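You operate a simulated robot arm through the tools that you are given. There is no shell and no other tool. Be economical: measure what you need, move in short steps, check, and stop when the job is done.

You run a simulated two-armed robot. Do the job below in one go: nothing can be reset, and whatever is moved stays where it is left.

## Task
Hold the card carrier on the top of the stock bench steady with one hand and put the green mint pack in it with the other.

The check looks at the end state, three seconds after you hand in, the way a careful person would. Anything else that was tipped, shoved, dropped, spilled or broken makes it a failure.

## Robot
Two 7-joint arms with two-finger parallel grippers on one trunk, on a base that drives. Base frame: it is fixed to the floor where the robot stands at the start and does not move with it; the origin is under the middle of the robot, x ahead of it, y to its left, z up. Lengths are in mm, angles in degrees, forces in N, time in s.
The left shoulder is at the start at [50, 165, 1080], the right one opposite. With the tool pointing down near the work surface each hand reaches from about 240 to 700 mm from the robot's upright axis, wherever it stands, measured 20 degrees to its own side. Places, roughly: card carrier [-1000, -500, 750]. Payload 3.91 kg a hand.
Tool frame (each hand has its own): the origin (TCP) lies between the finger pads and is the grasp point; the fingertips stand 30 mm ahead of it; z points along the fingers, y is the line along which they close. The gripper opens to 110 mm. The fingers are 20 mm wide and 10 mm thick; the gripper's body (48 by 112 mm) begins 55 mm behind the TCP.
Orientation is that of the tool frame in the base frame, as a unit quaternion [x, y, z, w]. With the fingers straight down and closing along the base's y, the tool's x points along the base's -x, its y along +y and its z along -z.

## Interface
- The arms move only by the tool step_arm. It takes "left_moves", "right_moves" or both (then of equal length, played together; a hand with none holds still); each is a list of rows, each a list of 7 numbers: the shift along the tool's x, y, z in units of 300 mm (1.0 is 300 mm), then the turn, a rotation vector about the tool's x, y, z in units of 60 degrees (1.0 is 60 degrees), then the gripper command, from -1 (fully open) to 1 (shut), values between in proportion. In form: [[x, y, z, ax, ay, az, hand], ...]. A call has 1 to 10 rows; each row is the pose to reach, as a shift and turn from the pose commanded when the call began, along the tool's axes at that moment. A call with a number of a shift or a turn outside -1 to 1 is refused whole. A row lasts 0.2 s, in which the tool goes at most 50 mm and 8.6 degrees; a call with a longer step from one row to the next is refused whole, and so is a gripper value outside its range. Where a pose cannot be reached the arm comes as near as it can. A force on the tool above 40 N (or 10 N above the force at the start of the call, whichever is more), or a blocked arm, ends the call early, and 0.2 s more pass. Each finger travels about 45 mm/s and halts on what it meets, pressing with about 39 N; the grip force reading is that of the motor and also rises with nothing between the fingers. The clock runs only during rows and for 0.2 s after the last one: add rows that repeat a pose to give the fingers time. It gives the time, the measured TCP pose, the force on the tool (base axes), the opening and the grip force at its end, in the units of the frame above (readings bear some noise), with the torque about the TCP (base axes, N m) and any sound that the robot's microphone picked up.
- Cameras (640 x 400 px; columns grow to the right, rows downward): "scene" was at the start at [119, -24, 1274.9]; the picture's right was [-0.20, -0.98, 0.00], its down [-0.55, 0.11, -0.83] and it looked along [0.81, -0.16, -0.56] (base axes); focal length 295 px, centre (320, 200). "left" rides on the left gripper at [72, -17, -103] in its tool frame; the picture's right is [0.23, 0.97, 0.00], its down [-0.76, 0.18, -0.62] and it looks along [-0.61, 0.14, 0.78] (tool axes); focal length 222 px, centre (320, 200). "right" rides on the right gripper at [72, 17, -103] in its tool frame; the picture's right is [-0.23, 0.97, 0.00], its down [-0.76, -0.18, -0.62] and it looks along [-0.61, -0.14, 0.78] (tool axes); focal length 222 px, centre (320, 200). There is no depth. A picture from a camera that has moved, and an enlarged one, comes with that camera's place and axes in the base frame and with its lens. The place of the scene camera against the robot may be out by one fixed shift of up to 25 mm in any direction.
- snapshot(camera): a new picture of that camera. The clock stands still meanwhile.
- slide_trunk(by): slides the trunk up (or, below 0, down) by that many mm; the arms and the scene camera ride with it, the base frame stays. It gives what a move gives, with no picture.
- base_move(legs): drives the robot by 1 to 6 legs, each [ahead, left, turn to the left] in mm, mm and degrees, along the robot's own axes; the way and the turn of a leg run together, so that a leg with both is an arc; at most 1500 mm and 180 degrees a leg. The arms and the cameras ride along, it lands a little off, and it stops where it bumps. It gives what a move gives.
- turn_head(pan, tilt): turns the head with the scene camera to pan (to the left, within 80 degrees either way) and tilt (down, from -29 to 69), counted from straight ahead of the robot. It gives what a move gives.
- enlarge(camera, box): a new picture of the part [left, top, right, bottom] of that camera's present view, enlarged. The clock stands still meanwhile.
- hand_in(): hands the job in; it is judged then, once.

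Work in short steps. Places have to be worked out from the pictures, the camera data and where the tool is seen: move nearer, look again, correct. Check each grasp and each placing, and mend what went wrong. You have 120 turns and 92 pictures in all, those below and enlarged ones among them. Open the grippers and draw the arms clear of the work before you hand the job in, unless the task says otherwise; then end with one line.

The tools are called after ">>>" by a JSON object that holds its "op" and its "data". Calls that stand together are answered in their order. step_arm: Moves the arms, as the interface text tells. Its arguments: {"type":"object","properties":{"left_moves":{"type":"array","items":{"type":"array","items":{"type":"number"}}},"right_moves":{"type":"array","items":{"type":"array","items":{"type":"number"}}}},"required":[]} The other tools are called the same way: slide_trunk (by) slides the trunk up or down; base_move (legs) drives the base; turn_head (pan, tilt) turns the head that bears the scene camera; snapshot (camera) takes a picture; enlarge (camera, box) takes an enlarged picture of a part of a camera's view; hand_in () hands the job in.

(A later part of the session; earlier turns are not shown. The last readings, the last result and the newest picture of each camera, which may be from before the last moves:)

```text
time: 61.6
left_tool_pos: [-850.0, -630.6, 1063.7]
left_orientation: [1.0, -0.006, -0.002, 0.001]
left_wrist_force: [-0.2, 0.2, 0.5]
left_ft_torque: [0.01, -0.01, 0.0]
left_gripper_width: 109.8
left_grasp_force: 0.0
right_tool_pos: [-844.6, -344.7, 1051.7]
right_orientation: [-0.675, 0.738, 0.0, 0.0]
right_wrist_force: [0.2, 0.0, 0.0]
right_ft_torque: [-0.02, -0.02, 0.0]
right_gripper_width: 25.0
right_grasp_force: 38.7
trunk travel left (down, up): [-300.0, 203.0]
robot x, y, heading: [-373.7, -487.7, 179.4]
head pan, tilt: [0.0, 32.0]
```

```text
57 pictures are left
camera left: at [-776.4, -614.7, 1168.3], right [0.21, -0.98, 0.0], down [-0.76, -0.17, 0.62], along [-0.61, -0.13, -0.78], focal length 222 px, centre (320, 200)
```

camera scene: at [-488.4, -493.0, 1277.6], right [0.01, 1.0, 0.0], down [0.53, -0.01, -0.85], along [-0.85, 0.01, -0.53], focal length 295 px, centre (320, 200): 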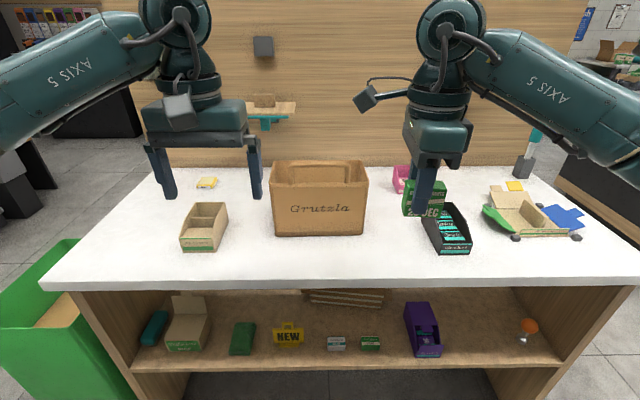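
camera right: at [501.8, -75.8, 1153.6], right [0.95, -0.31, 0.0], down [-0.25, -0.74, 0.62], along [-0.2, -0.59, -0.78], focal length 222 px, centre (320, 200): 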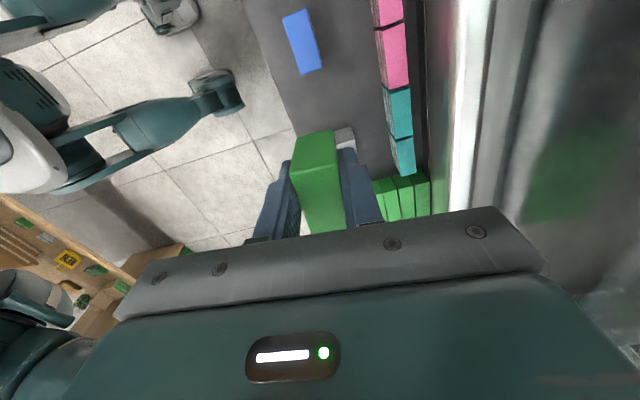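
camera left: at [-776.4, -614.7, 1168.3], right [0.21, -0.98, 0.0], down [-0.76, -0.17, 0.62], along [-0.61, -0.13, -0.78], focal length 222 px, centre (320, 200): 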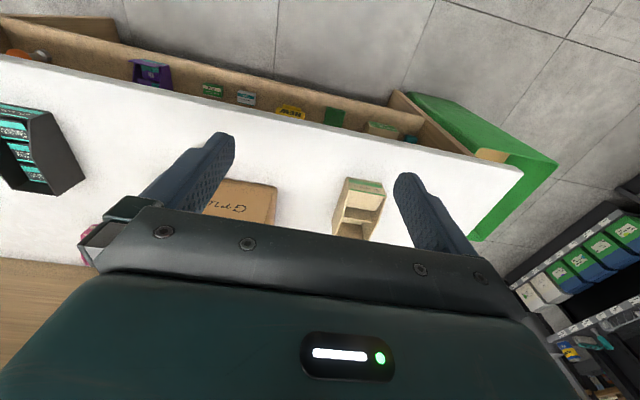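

The box is centred ahead (x≈-1055..-1180, y≈-600..-380, rim z≈965). I drive 150 mm closer so both hands reach it, still short of the box.

>>> {"op": "base_move", "data": {"legs": [[150, 0, 0]]}}

>>> {"op": "turn_head", "data": {"pan": 0, "tilt": 42}}

>>> {"op": "snapshot", "data": {"camera": "scene"}}

>>> {"op": "snapshot", "data": {"camera": "left"}}

```text
time: 63.0
left_tool_pos: [-999.8, -627.3, 1064.2]
left_orientation: [1.0, -0.008, -0.001, 0.0]
left_wrist_force: [-0.1, 0.0, -0.2]
left_ft_torque: [0.01, -0.02, -0.01]
left_gripper_width: 110.0
left_grasp_force: 0.0
right_tool_pos: [-993.8, -342.2, 1050.4]
right_orientation: [-0.673, 0.739, 0.0, 0.0]
right_wrist_force: [-0.6, -0.1, -0.6]
right_ft_torque: [0.0, -0.02, 0.0]
right_gripper_width: 25.0
right_grasp_force: 39.1
trunk travel left (down, up): [-300.0, 203.0]
robot x, y, heading: [-524.1, -483.8, 179.3]
head pan, tilt: [0.0, 32.0]
```

```text
time: 63.7
left_tool_pos: [-998.8, -627.3, 1063.5]
left_orientation: [1.0, -0.008, -0.002, 0.0]
left_wrist_force: [0.2, -0.1, -1.0]
left_ft_torque: [0.0, 0.03, 0.01]
left_gripper_width: 110.2
left_grasp_force: 0.1
right_tool_pos: [-994.7, -342.5, 1052.4]
right_orientation: [-0.674, 0.739, 0.0, 0.0]
right_wrist_force: [0.1, 0.9, -0.1]
right_ft_torque: [0.01, -0.03, 0.02]
right_gripper_width: 25.1
right_grasp_force: 38.9
trunk travel left (down, up): [-300.0, 203.0]
robot x, y, heading: [-520.6, -489.4, 178.9]
head pan, tilt: [0.0, 42.0]
```

```text
56 pictures are left
camera scene: at [-631.3, -490.9, 1262.6], right [0.01, 1.0, 0.0], down [0.67, -0.01, -0.74], along [-0.74, 0.01, -0.67], focal length 295 px, centre (320, 200)
```

scene: 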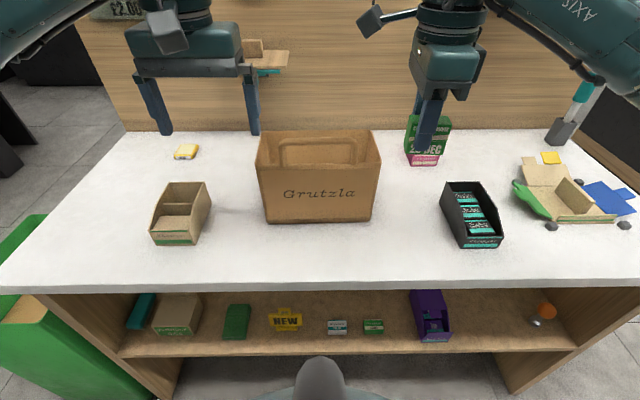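

```text
55 pictures are left
camera left: at [-925.5, -611.8, 1168.4], right [0.21, -0.98, 0.0], down [-0.76, -0.17, 0.62], along [-0.61, -0.13, -0.78], focal length 222 px, centre (320, 200)
```

left: 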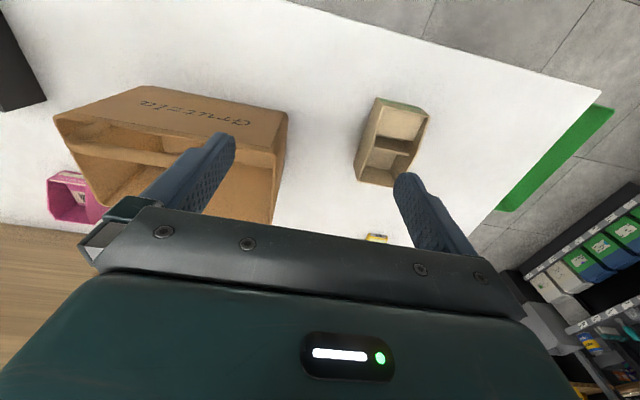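

The box's front rim resolves to x≈-1029, y -590..-388, z≈980, bench z≈838. I zoom in to understand the handle and interior.

>>> {"op": "enlarge", "data": {"camera": "left", "box": [40, 70, 300, 232]}}

>>> {"op": "enlarge", "data": {"camera": "scene", "box": [240, 110, 400, 230]}}

>>> {"op": "snapshot", "data": {"camera": "right"}}

```text
2.46 times, centred on (170, 151) of left
camera zoom: at [-925.5, -611.8, 1168.4], right [0.21, -0.98, 0.0], down [-0.76, -0.17, 0.62], along [-0.61, -0.13, -0.78], focal length 547 px, centre (689, 321)
```

zoom: 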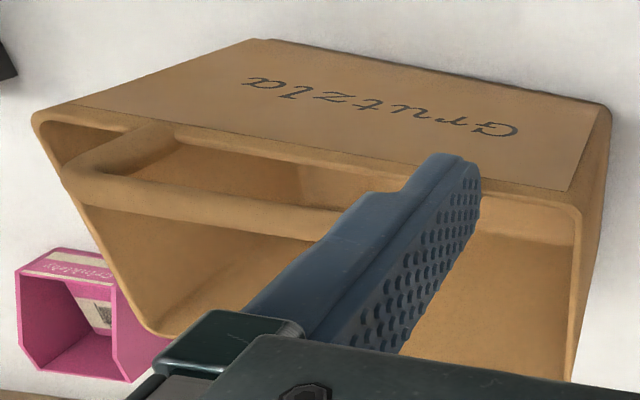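

```text
3.33 times, centred on (320, 170) of scene
camera zoom: at [-631.3, -490.9, 1262.6], right [0.01, 1.0, 0.0], down [0.67, -0.01, -0.74], along [-0.74, 0.01, -0.67], focal length 984 px, centre (320, 300)
```

zoom: 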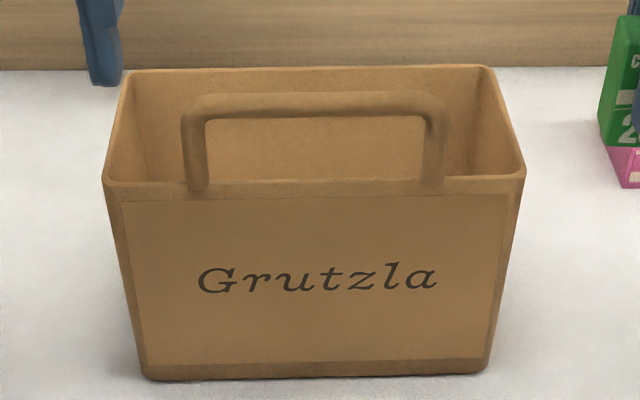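

```text
52 pictures are left
camera right: at [-1017.8, -411.8, 1153.2], right [-0.95, 0.32, 0.0], down [0.25, 0.74, 0.62], along [0.2, 0.59, -0.78], focal length 222 px, centre (320, 200)
```

right: 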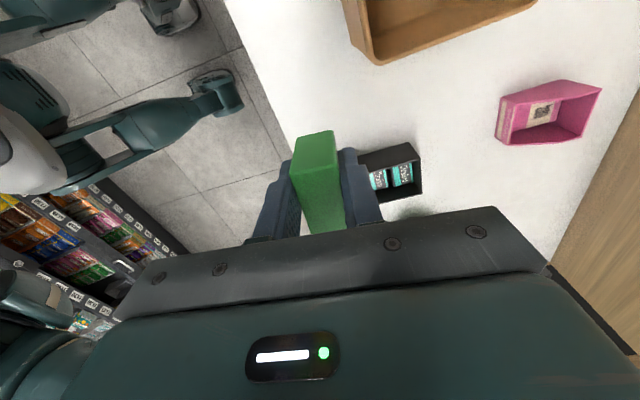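

The handle is an arch on the front rim; the interior (about 100×190) is free. Left hand will pinch the left end wall (tilted ~7° to match its slant); I move it above that wall and look.

>>> {"op": "step_arm", "data": {"left_moves": [[-0.05, -0.03, 0, 0.03, 0, 0, -0.1], [-0.1, -0.06, 0, 0.06, 0, 0, -0.1], [-0.15, -0.09, 0, 0.09, 0, 0, -0.1], [-0.19, -0.117, 0, 0.117, 0, 0, -0.1], [-0.19, -0.117, 0, 0.117, 0, 0, -0.1]]}}

>>> {"op": "snapshot", "data": {"camera": "left"}}

>>> {"op": "enlarge", "data": {"camera": "scene", "box": [200, 80, 400, 230]}}

```text
time: 64.9
left_tool_pos: [-1055.9, -591.7, 1064.8]
left_orientation: [0.998, -0.008, 0.0, -0.062]
left_wrist_force: [-0.5, -0.5, -0.3]
left_ft_torque: [-0.02, -0.03, -0.02]
left_gripper_width: 60.4
left_grasp_force: 0.0
right_tool_pos: [-994.4, -341.1, 1051.1]
right_orientation: [-0.673, 0.74, 0.0, 0.0]
right_wrist_force: [-0.6, -0.3, -1.3]
right_ft_torque: [-0.02, 0.0, -0.02]
right_gripper_width: 24.9
right_grasp_force: 38.7
trunk travel left (down, up): [-300.0, 203.0]
robot x, y, heading: [-520.1, -488.5, 179.3]
head pan, tilt: [0.0, 42.0]
```

```text
51 pictures are left
camera left: at [-982.2, -589.1, 1170.5], right [0.21, -0.97, -0.12], down [-0.76, -0.24, 0.6], along [-0.61, -0.04, -0.79], focal length 222 px, centre (320, 200)
```

left: 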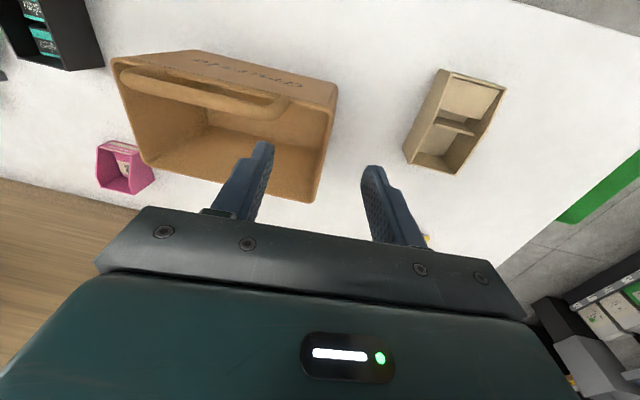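

```text
2.67 times, centred on (300, 155) of scene
camera zoom: at [-631.3, -490.9, 1262.6], right [0.01, 1.0, 0.0], down [0.67, -0.01, -0.74], along [-0.74, 0.01, -0.67], focal length 787 px, centre (373, 320)
```

zoom: 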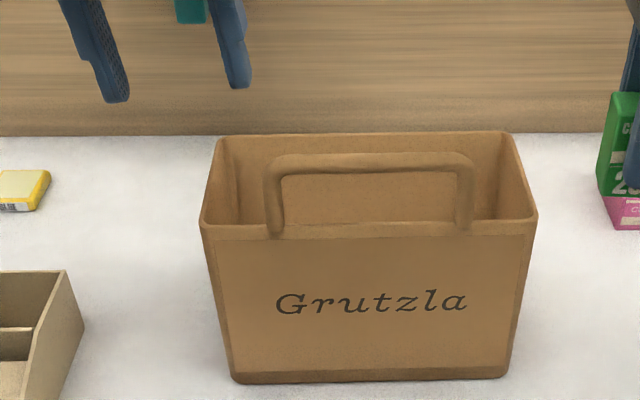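

The left wall's rim runs x -1040..-1133 at y≈-590, right between the fingers. I fine-shift and lower the left hand along its axis to TCP z≈970, fingers straddling the wall.

>>> {"op": "step_arm", "data": {"left_moves": [[-0.02, 0.023, 0.0, 0, 0, 0, -0.1], [-0.02, 0.023, 0.06, 0, 0, 0, -0.1], [-0.02, 0.023, 0.12, 0, 0, 0, -0.1], [-0.02, 0.023, 0.18, 0, 0, 0, -0.1], [-0.02, 0.023, 0.23, 0, 0, 0, -0.1], [-0.02, 0.023, 0.28, 0, 0, 0, -0.1], [-0.02, 0.023, 0.315, 0, 0, 0, -0.1]]}}

>>> {"op": "snapshot", "data": {"camera": "left"}}

>>> {"op": "enlarge", "data": {"camera": "scene", "box": [200, 80, 400, 230]}}

```text
time: 66.5
left_tool_pos: [-1062.0, -586.4, 969.4]
left_orientation: [0.998, -0.008, 0.0, -0.062]
left_wrist_force: [-0.1, -0.5, -0.9]
left_ft_torque: [-0.03, 0.01, 0.03]
left_gripper_width: 60.3
left_grasp_force: 0.0
right_tool_pos: [-993.5, -340.6, 1052.5]
right_orientation: [-0.674, 0.739, 0.0, 0.0]
right_wrist_force: [-0.4, -1.3, -0.5]
right_ft_torque: [0.0, -0.02, 0.01]
right_gripper_width: 25.1
right_grasp_force: 38.6
trunk travel left (down, up): [-300.0, 203.0]
robot x, y, heading: [-520.9, -487.6, 179.2]
head pan, tilt: [0.0, 42.0]
```

```text
49 pictures are left
camera left: at [-988.0, -584.6, 1075.0], right [0.21, -0.97, -0.12], down [-0.76, -0.24, 0.6], along [-0.61, -0.04, -0.79], focal length 222 px, centre (320, 200)
```

left: 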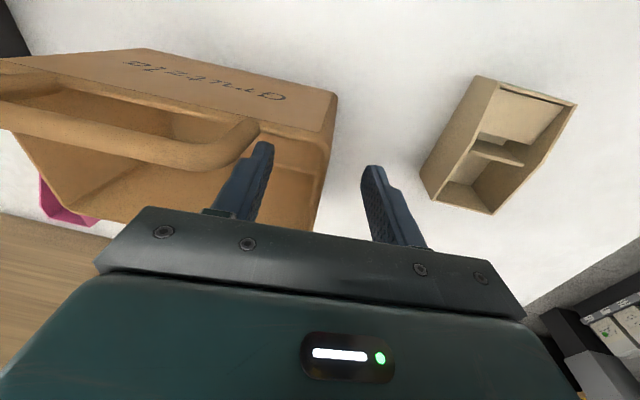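

```text
2.67 times, centred on (300, 155) of scene
camera zoom: at [-631.3, -490.9, 1262.6], right [0.01, 1.0, 0.0], down [0.67, -0.01, -0.74], along [-0.74, 0.01, -0.67], focal length 787 px, centre (373, 320)
```

zoom: 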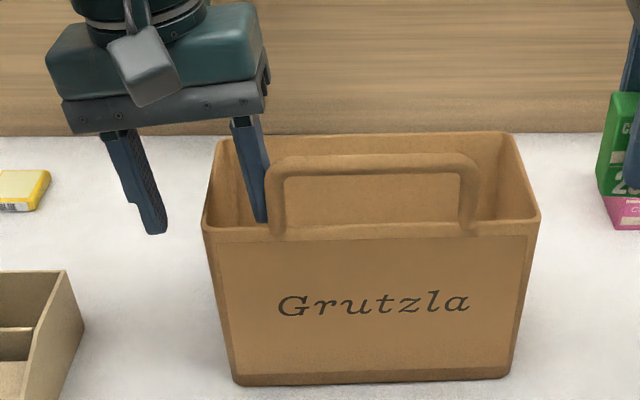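

The fingers straddle the left wall, roughly centred, no contact force. I close the left grip gently.

>>> {"op": "step_arm", "data": {"left_moves": [[0, 0, 0, 0, 0, 0, 0.1], [0, 0, 0, 0, 0, 0, 0.3], [0, 0, 0, 0, 0, 0, 0.5], [0, 0, 0, 0, 0, 0, 0.7], [0, 0, 0, 0, 0, 0, 0.9], [0, 0, 0, 0, 0, 0, 0.95], [0, 0, 0, 0, 0, 0, 0.95]]}}

>>> {"op": "snapshot", "data": {"camera": "left"}}

>>> {"op": "enlarge", "data": {"camera": "scene", "box": [200, 80, 400, 230]}}

```text
time: 68.1
left_tool_pos: [-1062.4, -587.2, 970.3]
left_orientation: [0.998, -0.008, -0.001, -0.062]
left_wrist_force: [0.4, 0.1, -0.5]
left_ft_torque: [-0.15, -0.09, -0.1]
left_gripper_width: 3.9
left_grasp_force: 18.4
right_tool_pos: [-993.8, -342.3, 1052.0]
right_orientation: [-0.673, 0.739, 0.001, 0.0]
right_wrist_force: [0.1, -0.5, 0.3]
right_ft_torque: [0.0, 0.03, 0.0]
right_gripper_width: 25.0
right_grasp_force: 38.6
trunk travel left (down, up): [-300.0, 203.0]
robot x, y, heading: [-515.1, -484.4, 178.9]
head pan, tilt: [0.0, 42.0]
```

```text
47 pictures are left
camera left: at [-988.0, -584.4, 1075.2], right [0.21, -0.97, -0.12], down [-0.76, -0.24, 0.6], along [-0.61, -0.04, -0.79], focal length 222 px, centre (320, 200)
```

left: 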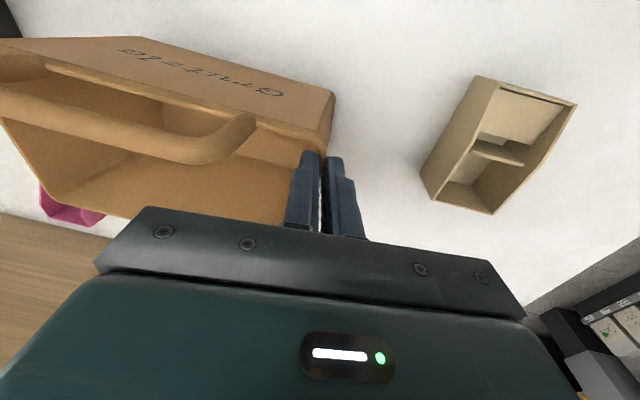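

```text
2.67 times, centred on (300, 155) of scene
camera zoom: at [-631.3, -490.8, 1262.6], right [0.01, 1.0, 0.0], down [0.67, -0.01, -0.74], along [-0.74, 0.01, -0.67], focal length 787 px, centre (373, 320)
```

zoom: 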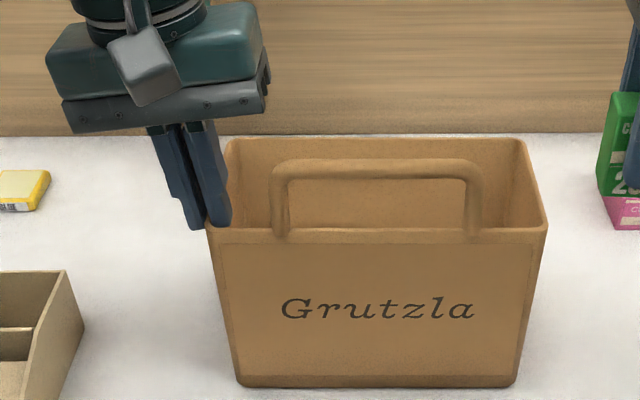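

The wall is pinched (3.9 mm, box steady). Now I raise the right hand and turn it back to close along y.

>>> {"op": "step_arm", "data": {"right_moves": [[0, 0, -0.08, 0, 0, 0, 0.8], [0, 0, -0.15, 0, 0, 0, 0.8], [0, 0, -0.2, 0, 0, -0.125, 0.8], [0, 0, -0.2, 0, 0, -0.25, 0.8], [0, 0, -0.2, 0, 0, -0.375, 0.8], [0, 0, -0.2, 0, 0, -0.5, 0.8], [0, 0, -0.2, 0, 0, -0.625, 0.8], [0, 0, -0.2, 0, 0, -0.75, 0.8], [0, 0, -0.2, 0, 0, -0.875, 0.8], [0, 0, -0.2, 0, 0, -1.0, 0.8]]}}

>>> {"op": "step_arm", "data": {"right_moves": [[0, 0, 0, 0, 0, -0.12, 0.8], [0, 0, 0, 0, 0, -0.24, 0.8], [0, 0, 0, 0, 0, -0.36, 0.8], [0, 0, 0, 0, 0, -0.48, 0.8], [0, 0, 0, 0, 0, -0.59, 0.8], [0, 0, 0, 0, 0, -0.59, 0.8]]}}

>>> {"op": "snapshot", "data": {"camera": "right"}}

>>> {"op": "snapshot", "data": {"camera": "scene"}}

```text
time: 70.3
left_tool_pos: [-1061.4, -587.6, 970.3]
left_orientation: [0.998, -0.008, -0.001, -0.061]
left_wrist_force: [0.9, 1.9, -0.5]
left_ft_torque: [0.03, 0.03, 0.0]
left_gripper_width: 3.8
left_grasp_force: 0.9
right_tool_pos: [-994.7, -341.7, 1110.7]
right_orientation: [0.953, -0.303, 0.0, 0.0]
right_wrist_force: [0.0, -0.8, -0.5]
right_ft_torque: [0.0, -0.02, 0.01]
right_gripper_width: 24.9
right_grasp_force: 39.3
trunk travel left (down, up): [-300.0, 203.0]
robot x, y, heading: [-518.3, -486.7, 179.1]
head pan, tilt: [0.0, 42.0]
```

```text
time: 71.7
left_tool_pos: [-1062.2, -586.9, 969.6]
left_orientation: [0.998, -0.008, 0.0, -0.061]
left_wrist_force: [-0.2, -0.2, 0.7]
left_ft_torque: [-0.22, -0.06, 0.09]
left_gripper_width: 4.1
left_grasp_force: 23.0
right_tool_pos: [-993.6, -341.2, 1111.7]
right_orientation: [1.0, 0.002, -0.001, 0.0]
right_wrist_force: [0.7, -0.6, -0.4]
right_ft_torque: [0.0, 0.03, -0.01]
right_gripper_width: 24.8
right_grasp_force: 38.8
trunk travel left (down, up): [-300.0, 203.0]
robot x, y, heading: [-521.9, -485.6, 179.0]
head pan, tilt: [0.0, 42.0]
```

```text
45 pictures are left
camera right: at [-921.4, -358.2, 1213.0], right [-0.22, -0.97, 0.0], down [-0.76, 0.18, 0.62], along [-0.61, 0.14, -0.78], focal length 222 px, centre (320, 200)
```

right: 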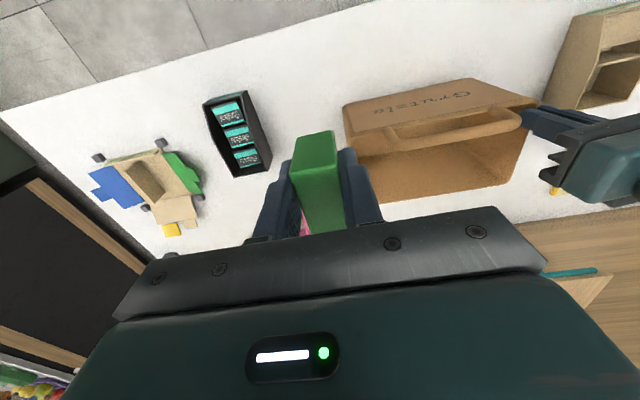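

```text
44 pictures are left
camera scene: at [-631.2, -490.9, 1262.6], right [0.01, 1.0, 0.0], down [0.67, -0.01, -0.74], along [-0.74, 0.01, -0.67], focal length 295 px, centre (320, 200)
```

scene: 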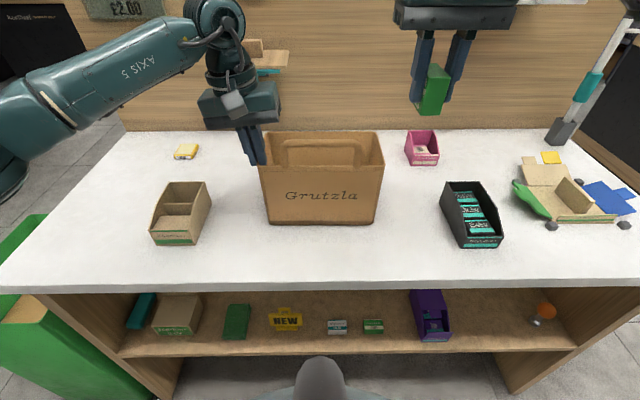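

The right hand is square now. I move it at this height over the box's interior to about [-1084, -462], tightening the left grip.

>>> {"op": "step_arm", "data": {"right_moves": [[-0.06, 0.08, 0, 0, 0, 0, 0.8], [-0.12, 0.16, 0, 0, 0, 0, 0.8], [-0.18, 0.24, 0, 0, 0, 0, 0.8], [-0.24, 0.32, 0, 0, 0, 0, 0.8], [-0.3, 0.403, 0, 0, 0, 0, 0.8], [-0.3, 0.403, 0, 0, 0, 0, 0.8]], "left_moves": [[0, 0, 0, 0, 0, 0, 1], [0, 0, 0, 0, 0, 0, 1], [0, 0, 0, 0, 0, 0, 1], [0, 0, 0, 0, 0, 0, 1], [0, 0, 0, 0, 0, 0, 1], [0, 0, 0, 0, 0, 0, 1]]}}

>>> {"op": "snapshot", "data": {"camera": "right"}}

>>> {"op": "snapshot", "data": {"camera": "scene"}}

>>> {"op": "snapshot", "data": {"camera": "left"}}

```text
time: 73.1
left_tool_pos: [-1061.3, -587.3, 970.6]
left_orientation: [0.998, -0.008, 0.0, -0.061]
left_wrist_force: [-0.6, 0.0, -1.7]
left_ft_torque: [-0.14, -0.02, -0.01]
left_gripper_width: 3.2
left_grasp_force: 38.6
right_tool_pos: [-1083.2, -463.0, 1112.0]
right_orientation: [1.0, 0.001, -0.001, 0.001]
right_wrist_force: [0.2, 0.3, -1.1]
right_ft_torque: [0.03, -0.02, -0.03]
right_gripper_width: 25.0
right_grasp_force: 39.2
trunk travel left (down, up): [-300.0, 203.0]
robot x, y, heading: [-517.4, -488.6, 178.6]
head pan, tilt: [0.0, 42.0]
```

```text
43 pictures are left
camera right: at [-1011.8, -479.5, 1213.2], right [-0.23, -0.97, 0.0], down [-0.76, 0.18, 0.62], along [-0.61, 0.14, -0.78], focal length 222 px, centre (320, 200)
```

right: 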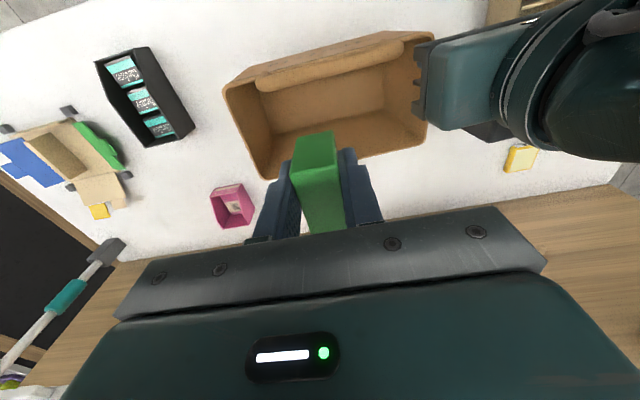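

```text
42 pictures are left
camera scene: at [-631.4, -490.6, 1262.5], right [0.02, 1.0, 0.0], down [0.67, -0.01, -0.74], along [-0.74, 0.01, -0.67], focal length 295 px, centre (320, 200)
```

scene: 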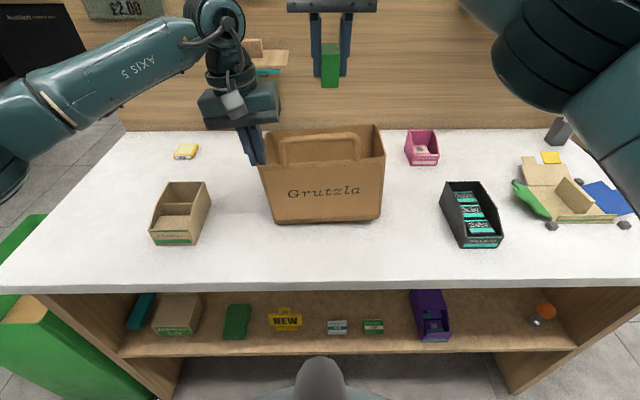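

```text
41 pictures are left
camera left: at [-988.2, -584.3, 1075.1], right [0.21, -0.97, -0.12], down [-0.76, -0.24, 0.6], along [-0.61, -0.04, -0.79], focal length 222 px, centre (320, 200)
```

left: 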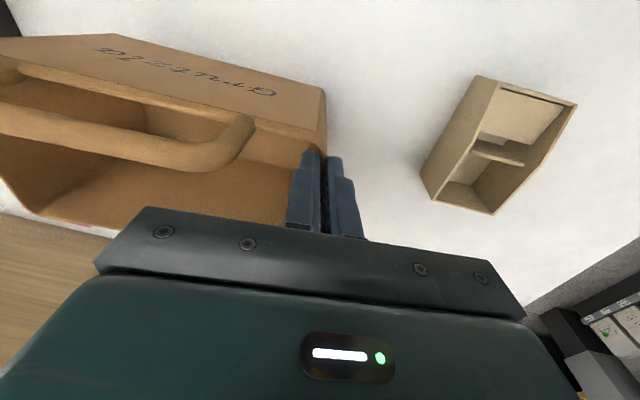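

Tightening the grip tilted the box ~3° (right end lifted). I turn the left hand back about 3.4° to set the box level on the bench again.

>>> {"op": "step_arm", "data": {"left_moves": [[0, 0, 0, -0.015, 0, 0, 1], [0, 0, 0, -0.03, 0, 0, 1], [0, 0, 0, -0.045, 0, 0, 1], [0, 0, 0, -0.057, 0, 0, 1], [0, 0, 0, -0.057, 0, 0, 1]]}}

>>> {"op": "enlarge", "data": {"camera": "scene", "box": [200, 80, 400, 230]}}

```text
time: 74.3
left_tool_pos: [-1061.7, -585.8, 970.2]
left_orientation: [0.999, -0.007, -0.001, -0.032]
left_wrist_force: [0.6, -0.2, 0.0]
left_ft_torque: [-0.09, -0.02, -0.01]
left_gripper_width: 3.3
left_grasp_force: 38.7
right_tool_pos: [-1084.5, -463.6, 1112.9]
right_orientation: [1.0, 0.001, 0.0, -0.001]
right_wrist_force: [0.2, 0.6, 0.4]
right_ft_torque: [0.0, -0.02, 0.0]
right_gripper_width: 25.0
right_grasp_force: 39.6
trunk travel left (down, up): [-300.0, 203.0]
robot x, y, heading: [-518.0, -485.1, 179.0]
head pan, tilt: [0.0, 42.0]
```

```text
2.67 times, centred on (300, 155) of scene
camera zoom: at [-631.3, -490.9, 1262.6], right [0.01, 1.0, 0.0], down [0.67, -0.01, -0.74], along [-0.74, 0.01, -0.67], focal length 787 px, centre (373, 320)
```

zoom: 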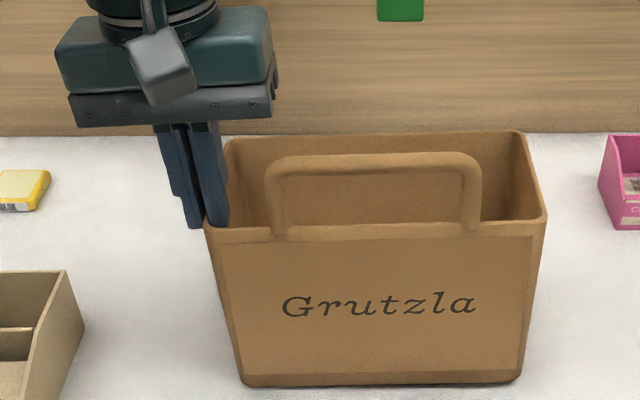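

Nearly level; about 1° remains, so I turn a bit more.

>>> {"op": "step_arm", "data": {"left_moves": [[0, 0, 0, -0.01, 0, 0, 1], [0, 0, 0, -0.022, 0, 0, 1], [0, 0, 0, -0.022, 0, 0, 1]]}}

>>> {"op": "enlarge", "data": {"camera": "scene", "box": [200, 80, 400, 230]}}

>>> {"op": "snapshot", "data": {"camera": "right"}}

```text
time: 75.1
left_tool_pos: [-1061.4, -586.0, 971.5]
left_orientation: [1.0, -0.007, -0.001, -0.02]
left_wrist_force: [0.5, 1.3, -0.5]
left_ft_torque: [-0.06, 0.01, -0.06]
left_gripper_width: 3.2
left_grasp_force: 38.6
right_tool_pos: [-1084.4, -462.5, 1112.2]
right_orientation: [1.0, 0.001, -0.001, 0.0]
right_wrist_force: [0.4, 0.3, -0.6]
right_ft_torque: [-0.03, 0.01, 0.0]
right_gripper_width: 24.8
right_grasp_force: 39.4
trunk travel left (down, up): [-300.0, 203.0]
robot x, y, heading: [-523.1, -488.5, 179.0]
head pan, tilt: [0.0, 42.0]
```

```text
2.67 times, centred on (300, 155) of scene
camera zoom: at [-631.3, -490.8, 1262.6], right [0.01, 1.0, 0.0], down [0.67, -0.01, -0.74], along [-0.74, 0.01, -0.67], focal length 787 px, centre (373, 320)
```

zoom: 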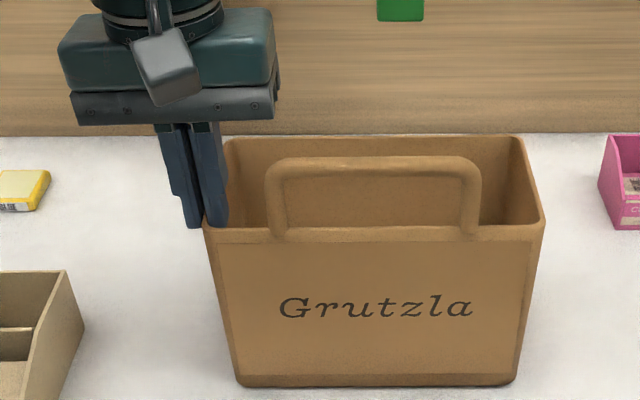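

```text
38 pictures are left
camera right: at [-1011.6, -479.6, 1213.3], right [-0.23, -0.97, 0.0], down [-0.76, 0.18, 0.62], along [-0.61, 0.14, -0.78], focal length 222 px, centre (320, 200)
```

right: 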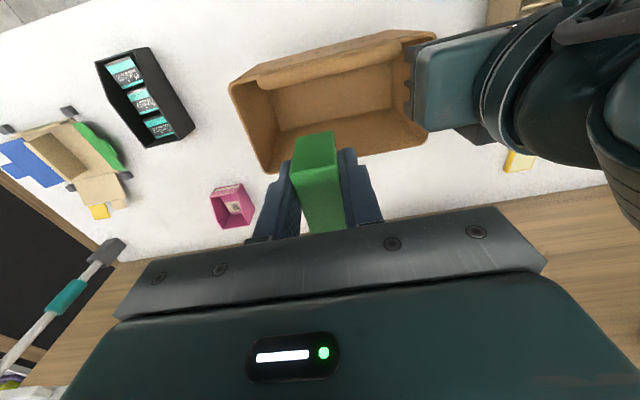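

The box sits level again, rim corners at x -1039..-1139, right end y≈-385. I lower the pack to TCP z≈985 (pack just entering) and check clearances.

>>> {"op": "step_arm", "data": {"right_moves": [[-0.013, -0.01, 0.05, 0, 0, 0, 0.8], [-0.013, -0.01, 0.13, 0, 0, 0, 0.8], [-0.013, -0.01, 0.21, 0, 0, 0, 0.8], [-0.013, -0.01, 0.29, 0, 0, 0, 0.8], [-0.013, -0.01, 0.36, 0, 0, 0, 0.8], [-0.013, -0.01, 0.42, 0, 0, 0, 0.8]]}}

>>> {"op": "snapshot", "data": {"camera": "right"}}

>>> {"op": "enlarge", "data": {"camera": "scene", "box": [200, 20, 440, 230]}}

>>> {"op": "snapshot", "data": {"camera": "left"}}

```text
time: 76.5
left_tool_pos: [-1061.9, -587.5, 970.0]
left_orientation: [1.0, -0.008, -0.001, -0.021]
left_wrist_force: [-0.4, 0.1, 1.3]
left_ft_torque: [-0.09, 0.0, -0.02]
left_gripper_width: 3.2
left_grasp_force: 39.2
right_tool_pos: [-1089.1, -458.1, 986.6]
right_orientation: [1.0, 0.0, 0.0, 0.0]
right_wrist_force: [-0.1, -0.3, 0.3]
right_ft_torque: [-0.01, -0.01, -0.01]
right_gripper_width: 25.1
right_grasp_force: 38.7
trunk travel left (down, up): [-300.0, 203.0]
robot x, y, heading: [-520.1, -489.0, 179.1]
head pan, tilt: [0.0, 42.0]
```

```text
37 pictures are left
camera right: at [-1016.6, -474.7, 1087.9], right [-0.23, -0.97, 0.0], down [-0.76, 0.18, 0.62], along [-0.61, 0.14, -0.78], focal length 222 px, centre (320, 200)
```

right: 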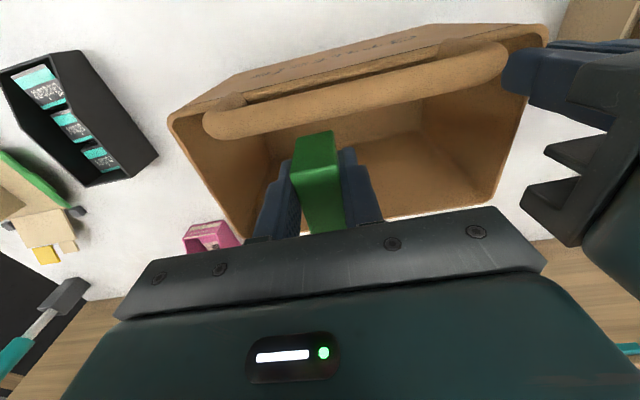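

```text
1.90 times, centred on (320, 125) of scene
camera zoom: at [-631.2, -490.8, 1262.6], right [0.01, 1.0, 0.0], down [0.67, -0.01, -0.74], along [-0.74, 0.01, -0.67], focal length 562 px, centre (320, 343)
```

zoom: 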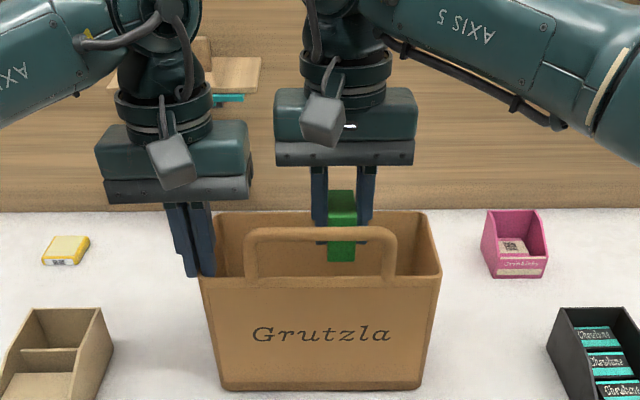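

```text
35 pictures are left
camera left: at [-988.0, -575.7, 1074.8], right [0.21, -0.98, -0.04], down [-0.76, -0.19, 0.62], along [-0.61, -0.1, -0.79], focal length 222 px, centre (320, 200)
```

left: 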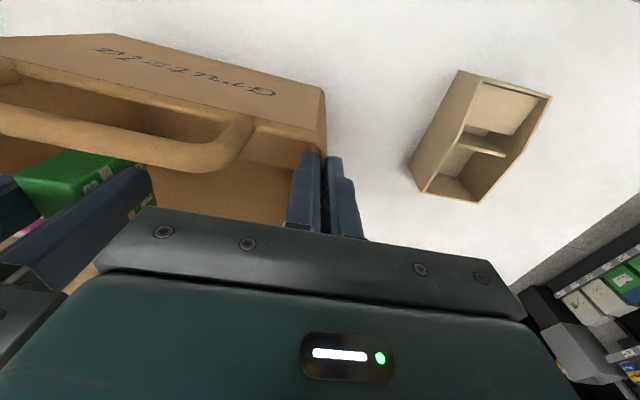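

Cross-checking the wrist views, the scene camera reads ~25 mm high: rim z≈955, box floor ≈818, handle bar at x≈-1041, top ≈1000. The wrist camera must pass in front of the handle, so I centre at x≈-1081 and lower only to TCP z≈925, then check.

>>> {"op": "step_arm", "data": {"right_moves": [[0.027, 0, 0.0, 0, 0, 0, 0.8], [0.027, 0, 0.07, 0, 0, 0, 0.8], [0.027, 0, 0.14, 0, 0, 0, 0.8], [0.027, 0, 0.205, 0, 0, 0, 0.8]]}}

>>> {"op": "snapshot", "data": {"camera": "right"}}

>>> {"op": "enlarge", "data": {"camera": "scene", "box": [240, 50, 400, 170]}}

>>> {"op": "snapshot", "data": {"camera": "left"}}

```text
time: 77.5
left_tool_pos: [-1062.8, -587.5, 969.8]
left_orientation: [1.0, -0.009, -0.001, -0.02]
left_wrist_force: [0.8, 0.1, 0.6]
left_ft_torque: [-0.07, -0.02, 0.01]
left_gripper_width: 3.2
left_grasp_force: 39.0
right_tool_pos: [-1080.1, -460.8, 924.4]
right_orientation: [1.0, 0.001, 0.0, 0.001]
right_wrist_force: [0.3, -0.1, -0.6]
right_ft_torque: [0.0, -0.01, 0.03]
right_gripper_width: 25.1
right_grasp_force: 39.0
trunk travel left (down, up): [-300.0, 203.0]
robot x, y, heading: [-522.2, -490.1, 179.1]
head pan, tilt: [0.0, 42.0]
```

```text
34 pictures are left
camera right: at [-1006.7, -477.0, 1025.4], right [-0.23, -0.97, 0.0], down [-0.76, 0.18, 0.62], along [-0.61, 0.14, -0.78], focal length 222 px, centre (320, 200)
```

right: 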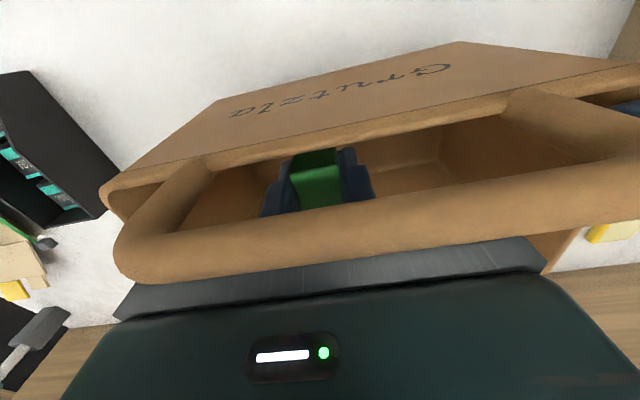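

```text
3.33 times, centred on (320, 110) of scene
camera zoom: at [-631.2, -490.8, 1262.6], right [0.01, 1.0, 0.0], down [0.67, -0.01, -0.74], along [-0.74, 0.01, -0.67], focal length 984 px, centre (320, 500)
```

zoom: 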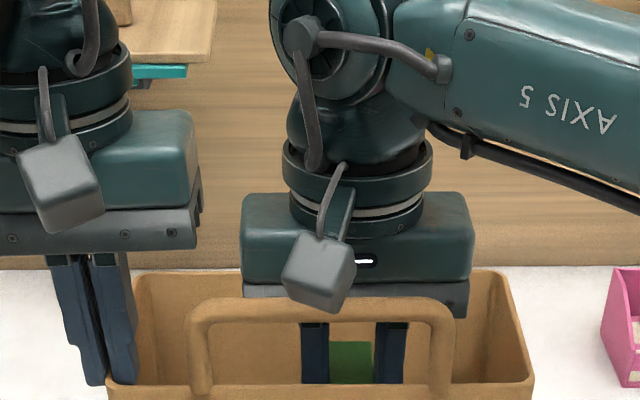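

```text
32 pictures are left
camera left: at [-987.9, -575.7, 1074.8], right [0.21, -0.98, -0.04], down [-0.76, -0.19, 0.62], along [-0.61, -0.1, -0.79], focal length 222 px, centre (320, 200)
```

left: 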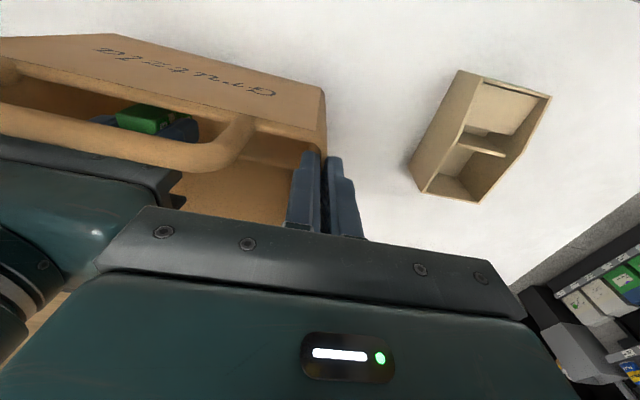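

The handle bar sits at about x -1033..-1047, between gripper body and camera as planned. I lower another 40 mm slowly, watching force.

>>> {"op": "step_arm", "data": {"right_moves": [[0, 0, 0.03, 0, 0, 0, 0.8], [0, 0, 0.06, 0, 0, 0, 0.8], [0, 0, 0.09, 0, 0, 0, 0.8], [0, 0, 0.115, 0, 0, 0, 0.8], [0, 0, 0.135, 0, 0, 0, 0.8]]}}

>>> {"op": "snapshot", "data": {"camera": "right"}}

>>> {"op": "enlarge", "data": {"camera": "scene", "box": [240, 70, 400, 230]}}

```text
time: 78.7
left_tool_pos: [-1061.4, -587.3, 969.7]
left_orientation: [1.0, -0.009, -0.001, -0.02]
left_wrist_force: [0.0, 0.4, 0.6]
left_ft_torque: [-0.14, -0.03, -0.04]
left_gripper_width: 3.4
left_grasp_force: 38.3
right_tool_pos: [-1079.7, -459.9, 882.8]
right_orientation: [1.0, 0.001, -0.001, 0.0]
right_wrist_force: [0.0, 0.8, -0.5]
right_ft_torque: [-0.04, -0.01, -0.01]
right_gripper_width: 25.0
right_grasp_force: 39.0
trunk travel left (down, up): [-300.0, 203.0]
robot x, y, heading: [-524.5, -483.1, 179.1]
head pan, tilt: [0.0, 42.0]
```

```text
31 pictures are left
camera right: at [-1007.7, -476.5, 985.2], right [-0.23, -0.97, 0.0], down [-0.76, 0.18, 0.62], along [-0.61, 0.14, -0.78], focal length 222 px, centre (320, 200)
```

right: 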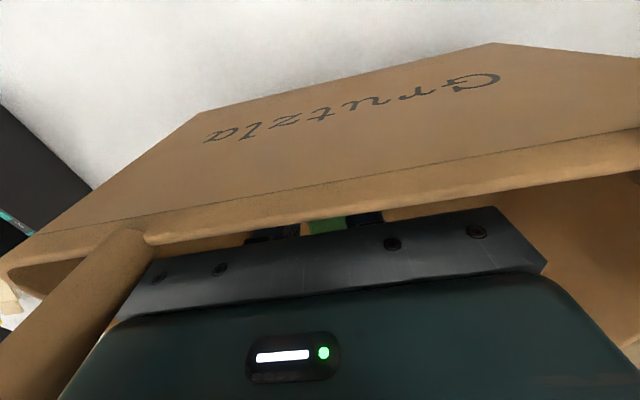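

```text
2.50 times, centred on (320, 150) of scene
camera zoom: at [-631.2, -490.9, 1262.5], right [0.01, 1.0, 0.0], down [0.67, -0.01, -0.74], along [-0.74, 0.01, -0.67], focal length 738 px, centre (320, 325)
```

zoom: 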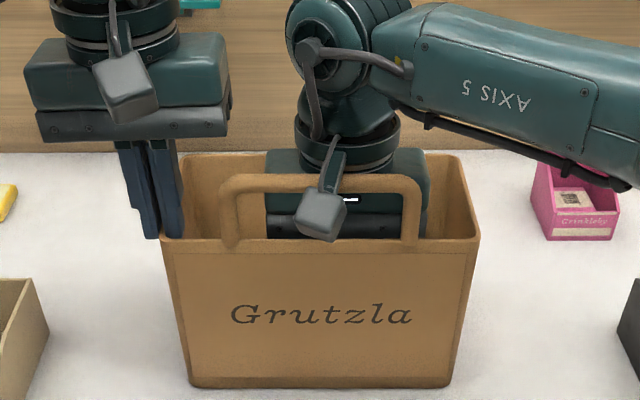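

No contact yet. I lower in small steps, 8 mm at a time, reading the force.

>>> {"op": "step_arm", "data": {"right_moves": [[0, 0, 0.009, 0, 0, 0, 0.8], [0, 0, 0.018, 0, 0, 0, 0.8], [0, 0, 0.026, 0, 0, 0, 0.8]]}}

>>> {"op": "enlarge", "data": {"camera": "scene", "box": [270, 90, 370, 170]}}

```text
time: 79.5
left_tool_pos: [-1061.6, -586.7, 969.4]
left_orientation: [1.0, -0.008, -0.003, -0.02]
left_wrist_force: [-0.4, 1.2, -1.1]
left_ft_torque: [-0.09, 0.28, -0.08]
left_gripper_width: 3.0
left_grasp_force: 39.4
right_tool_pos: [-1079.4, -460.4, 877.1]
right_orientation: [1.0, 0.001, -0.002, 0.0]
right_wrist_force: [-2.7, -0.6, 9.3]
right_ft_torque: [0.07, -0.59, -0.04]
right_gripper_width: 25.2
right_grasp_force: 38.9
trunk travel left (down, up): [-300.0, 203.0]
robot x, y, heading: [-521.3, -484.3, 179.2]
head pan, tilt: [0.0, 42.0]
```

```text
5.00 times, centred on (320, 130) of scene
camera zoom: at [-630.8, -490.9, 1262.8], right [0.01, 1.0, 0.0], down [0.67, -0.01, -0.74], along [-0.74, 0.01, -0.67], focal length 1476 px, centre (320, 550)
```

zoom: 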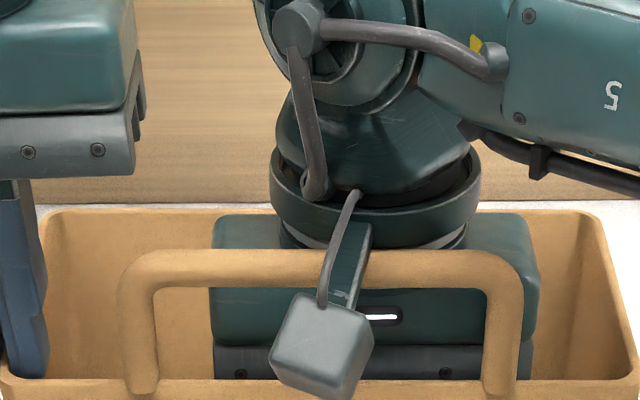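

The force (≈9 N up, at ~+30..60 mm ahead) is the camera bracket meeting the handle, not the floor. I back up 5 mm and release there, the pack bottom being only ~20 mm above the box floor.

>>> {"op": "step_arm", "data": {"right_moves": [[0, 0, -0.022, 0, 0, 0, 0.8], [0, 0, -0.022, 0, 0, 0, 0.8]]}}

>>> {"op": "step_arm", "data": {"right_moves": [[0, 0, 0, 0, 0, 0, 0.5], [0, 0, 0, 0, 0, 0, 0.3], [0, 0, 0, 0, 0, 0, 0.1], [0, 0, 0, 0, 0, 0, 0.1], [0, 0, 0, 0, 0, 0, 0.1]]}}

>>> {"op": "snapshot", "data": {"camera": "left"}}

```text
time: 80.1
left_tool_pos: [-1062.4, -587.5, 970.4]
left_orientation: [1.0, -0.008, 0.0, -0.021]
left_wrist_force: [1.1, -0.6, 0.5]
left_ft_torque: [-0.14, -0.09, -0.16]
left_gripper_width: 3.2
left_grasp_force: 39.1
right_tool_pos: [-1080.6, -459.7, 881.5]
right_orientation: [1.0, 0.001, 0.0, 0.0]
right_wrist_force: [-0.6, 0.8, -1.3]
right_ft_torque: [0.0, -0.1, -0.01]
right_gripper_width: 25.3
right_grasp_force: 39.0
trunk travel left (down, up): [-300.0, 203.0]
robot x, y, heading: [-520.7, -490.0, 179.1]
head pan, tilt: [0.0, 42.0]
```

```text
time: 81.3
left_tool_pos: [-1061.4, -586.5, 971.0]
left_orientation: [1.0, -0.008, -0.001, -0.02]
left_wrist_force: [0.7, -0.8, 1.2]
left_ft_torque: [-0.14, -0.06, -0.18]
left_gripper_width: 3.1
left_grasp_force: 39.5
right_tool_pos: [-1081.1, -459.0, 883.8]
right_orientation: [1.0, 0.001, 0.0, 0.0]
right_wrist_force: [-0.7, 0.8, 0.9]
right_ft_torque: [-0.03, -0.11, -0.01]
right_gripper_width: 49.4
right_grasp_force: 0.0
trunk travel left (down, up): [-300.0, 203.0]
robot x, y, heading: [-519.5, -483.8, 179.0]
head pan, tilt: [0.0, 42.0]
```

```text
28 pictures are left
camera left: at [-987.9, -575.8, 1074.8], right [0.21, -0.98, -0.04], down [-0.76, -0.19, 0.62], along [-0.61, -0.1, -0.79], focal length 222 px, centre (320, 200)
```

left: 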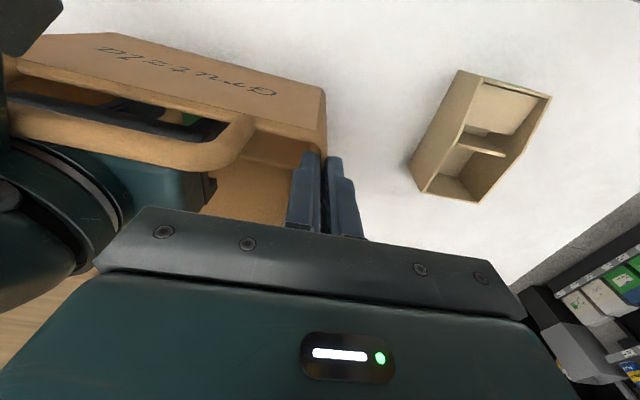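

The pack is released. I raise the right hand straight up and look inside.

>>> {"op": "step_arm", "data": {"right_moves": [[0, 0, -0.06, 0, 0, 0, 0.1], [0, 0, -0.14, 0, 0, 0, 0.1], [0, 0, -0.24, 0, 0, 0, 0.1], [0, 0, -0.36, 0, 0, 0, 0.1], [0, 0, -0.5, 0, 0, 0, 0.1], [0, 0, -0.64, 0, 0, 0, 0.1], [0, 0, -0.77, 0, 0, 0, 0.1]]}}

>>> {"op": "snapshot", "data": {"camera": "right"}}

>>> {"op": "enlarge", "data": {"camera": "scene", "box": [200, 50, 440, 230]}}

```text
time: 82.9
left_tool_pos: [-1062.0, -587.6, 970.3]
left_orientation: [1.0, -0.008, -0.001, -0.021]
left_wrist_force: [1.1, -0.2, 2.3]
left_ft_torque: [-0.22, 0.02, 0.04]
left_gripper_width: 3.3
left_grasp_force: 38.9
right_tool_pos: [-1079.9, -458.2, 1114.6]
right_orientation: [1.0, 0.001, 0.0, 0.0]
right_wrist_force: [0.4, -0.4, -0.9]
right_ft_torque: [-0.02, 0.04, -0.01]
right_gripper_width: 49.6
right_grasp_force: 0.1
trunk travel left (down, up): [-300.0, 203.0]
robot x, y, heading: [-523.7, -482.9, 179.2]
head pan, tilt: [0.0, 42.0]
```

```text
27 pictures are left
camera right: at [-1008.1, -474.8, 1216.0], right [-0.23, -0.97, 0.0], down [-0.76, 0.18, 0.62], along [-0.61, 0.14, -0.78], focal length 222 px, centre (320, 200)
```

right: 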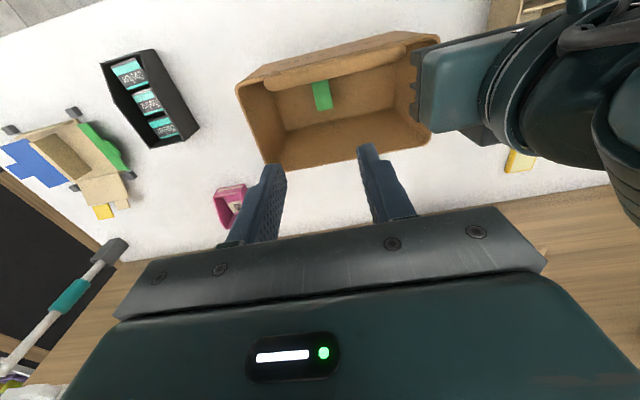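

```text
2.22 times, centred on (320, 140) of scene
camera zoom: at [-630.9, -491.1, 1262.6], right [0.01, 1.0, 0.0], down [0.67, -0.01, -0.74], along [-0.74, 0.01, -0.67], focal length 656 px, centre (320, 333)
```

zoom: 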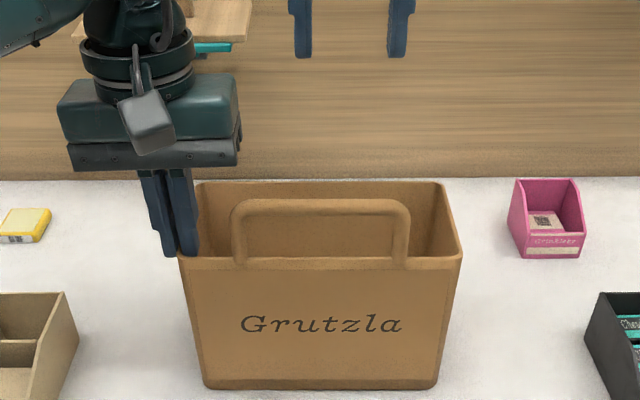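

The pack stands in the carrier. I open the left hand a little, then raise it clear.

>>> {"op": "step_arm", "data": {"left_moves": [[0, 0, 0, 0, 0, 0, 0.9], [0, 0, 0, 0, 0, 0, 0.7], [0, 0, 0, 0, 0, 0, 0.5], [0, 0, 0, 0, 0, 0, 0.3], [0, 0, 0, 0, 0, 0, 0.3], [0, 0, 0, 0, 0, 0, 0.3]]}}

>>> {"op": "step_arm", "data": {"left_moves": [[0, 0, -0.05, 0, 0, 0, 0.3], [0, 0, -0.12, 0, 0, 0, 0.3], [0, 0, -0.2, 0, 0, 0, 0.3], [0, 0, -0.3, 0, 0, 0, 0.3], [0, 0, -0.4, 0, 0, 0, 0.3], [0, 0, -0.5, 0, 0, 0, 0.3]]}}

>>> {"op": "snapshot", "data": {"camera": "scene"}}

```text
time: 84.3
left_tool_pos: [-1062.0, -587.2, 970.0]
left_orientation: [1.0, -0.008, -0.001, -0.02]
left_wrist_force: [-0.7, -0.2, 0.2]
left_ft_torque: [-0.03, 0.01, 0.0]
left_gripper_width: 38.2
left_grasp_force: 0.1
right_tool_pos: [-1080.9, -457.2, 1114.0]
right_orientation: [1.0, 0.001, 0.0, 0.0]
right_wrist_force: [0.4, 0.4, 0.1]
right_ft_torque: [0.0, 0.01, -0.01]
right_gripper_width: 49.7
right_grasp_force: 0.1
trunk travel left (down, up): [-300.0, 203.0]
robot x, y, heading: [-521.6, -486.1, 178.8]
head pan, tilt: [0.0, 42.0]
```

```text
time: 85.7
left_tool_pos: [-1063.2, -590.2, 1121.3]
left_orientation: [1.0, -0.008, -0.001, -0.021]
left_wrist_force: [-0.6, 0.0, -0.3]
left_ft_torque: [-0.02, 0.0, 0.0]
left_gripper_width: 38.7
left_grasp_force: 0.0
right_tool_pos: [-1080.9, -457.3, 1114.4]
right_orientation: [1.0, 0.0, -0.001, 0.0]
right_wrist_force: [-0.3, 0.0, 0.0]
right_ft_torque: [0.02, -0.03, -0.02]
right_gripper_width: 49.4
right_grasp_force: 0.1
trunk travel left (down, up): [-300.0, 203.0]
robot x, y, heading: [-520.0, -486.5, 179.0]
head pan, tilt: [0.0, 42.0]
```

```text
25 pictures are left
camera scene: at [-631.0, -490.7, 1262.6], right [0.01, 1.0, 0.0], down [0.67, -0.01, -0.74], along [-0.74, 0.01, -0.67], focal length 295 px, centre (320, 200)
```

scene: 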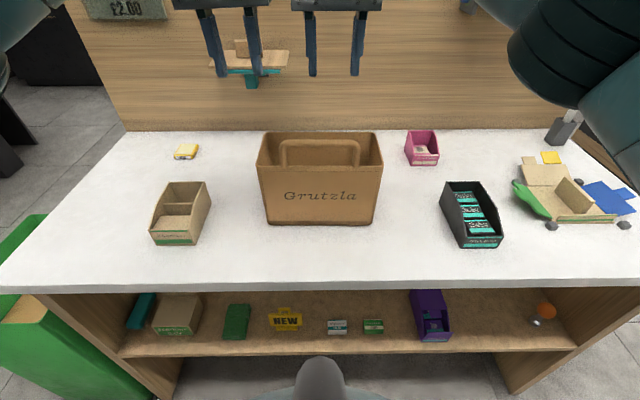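

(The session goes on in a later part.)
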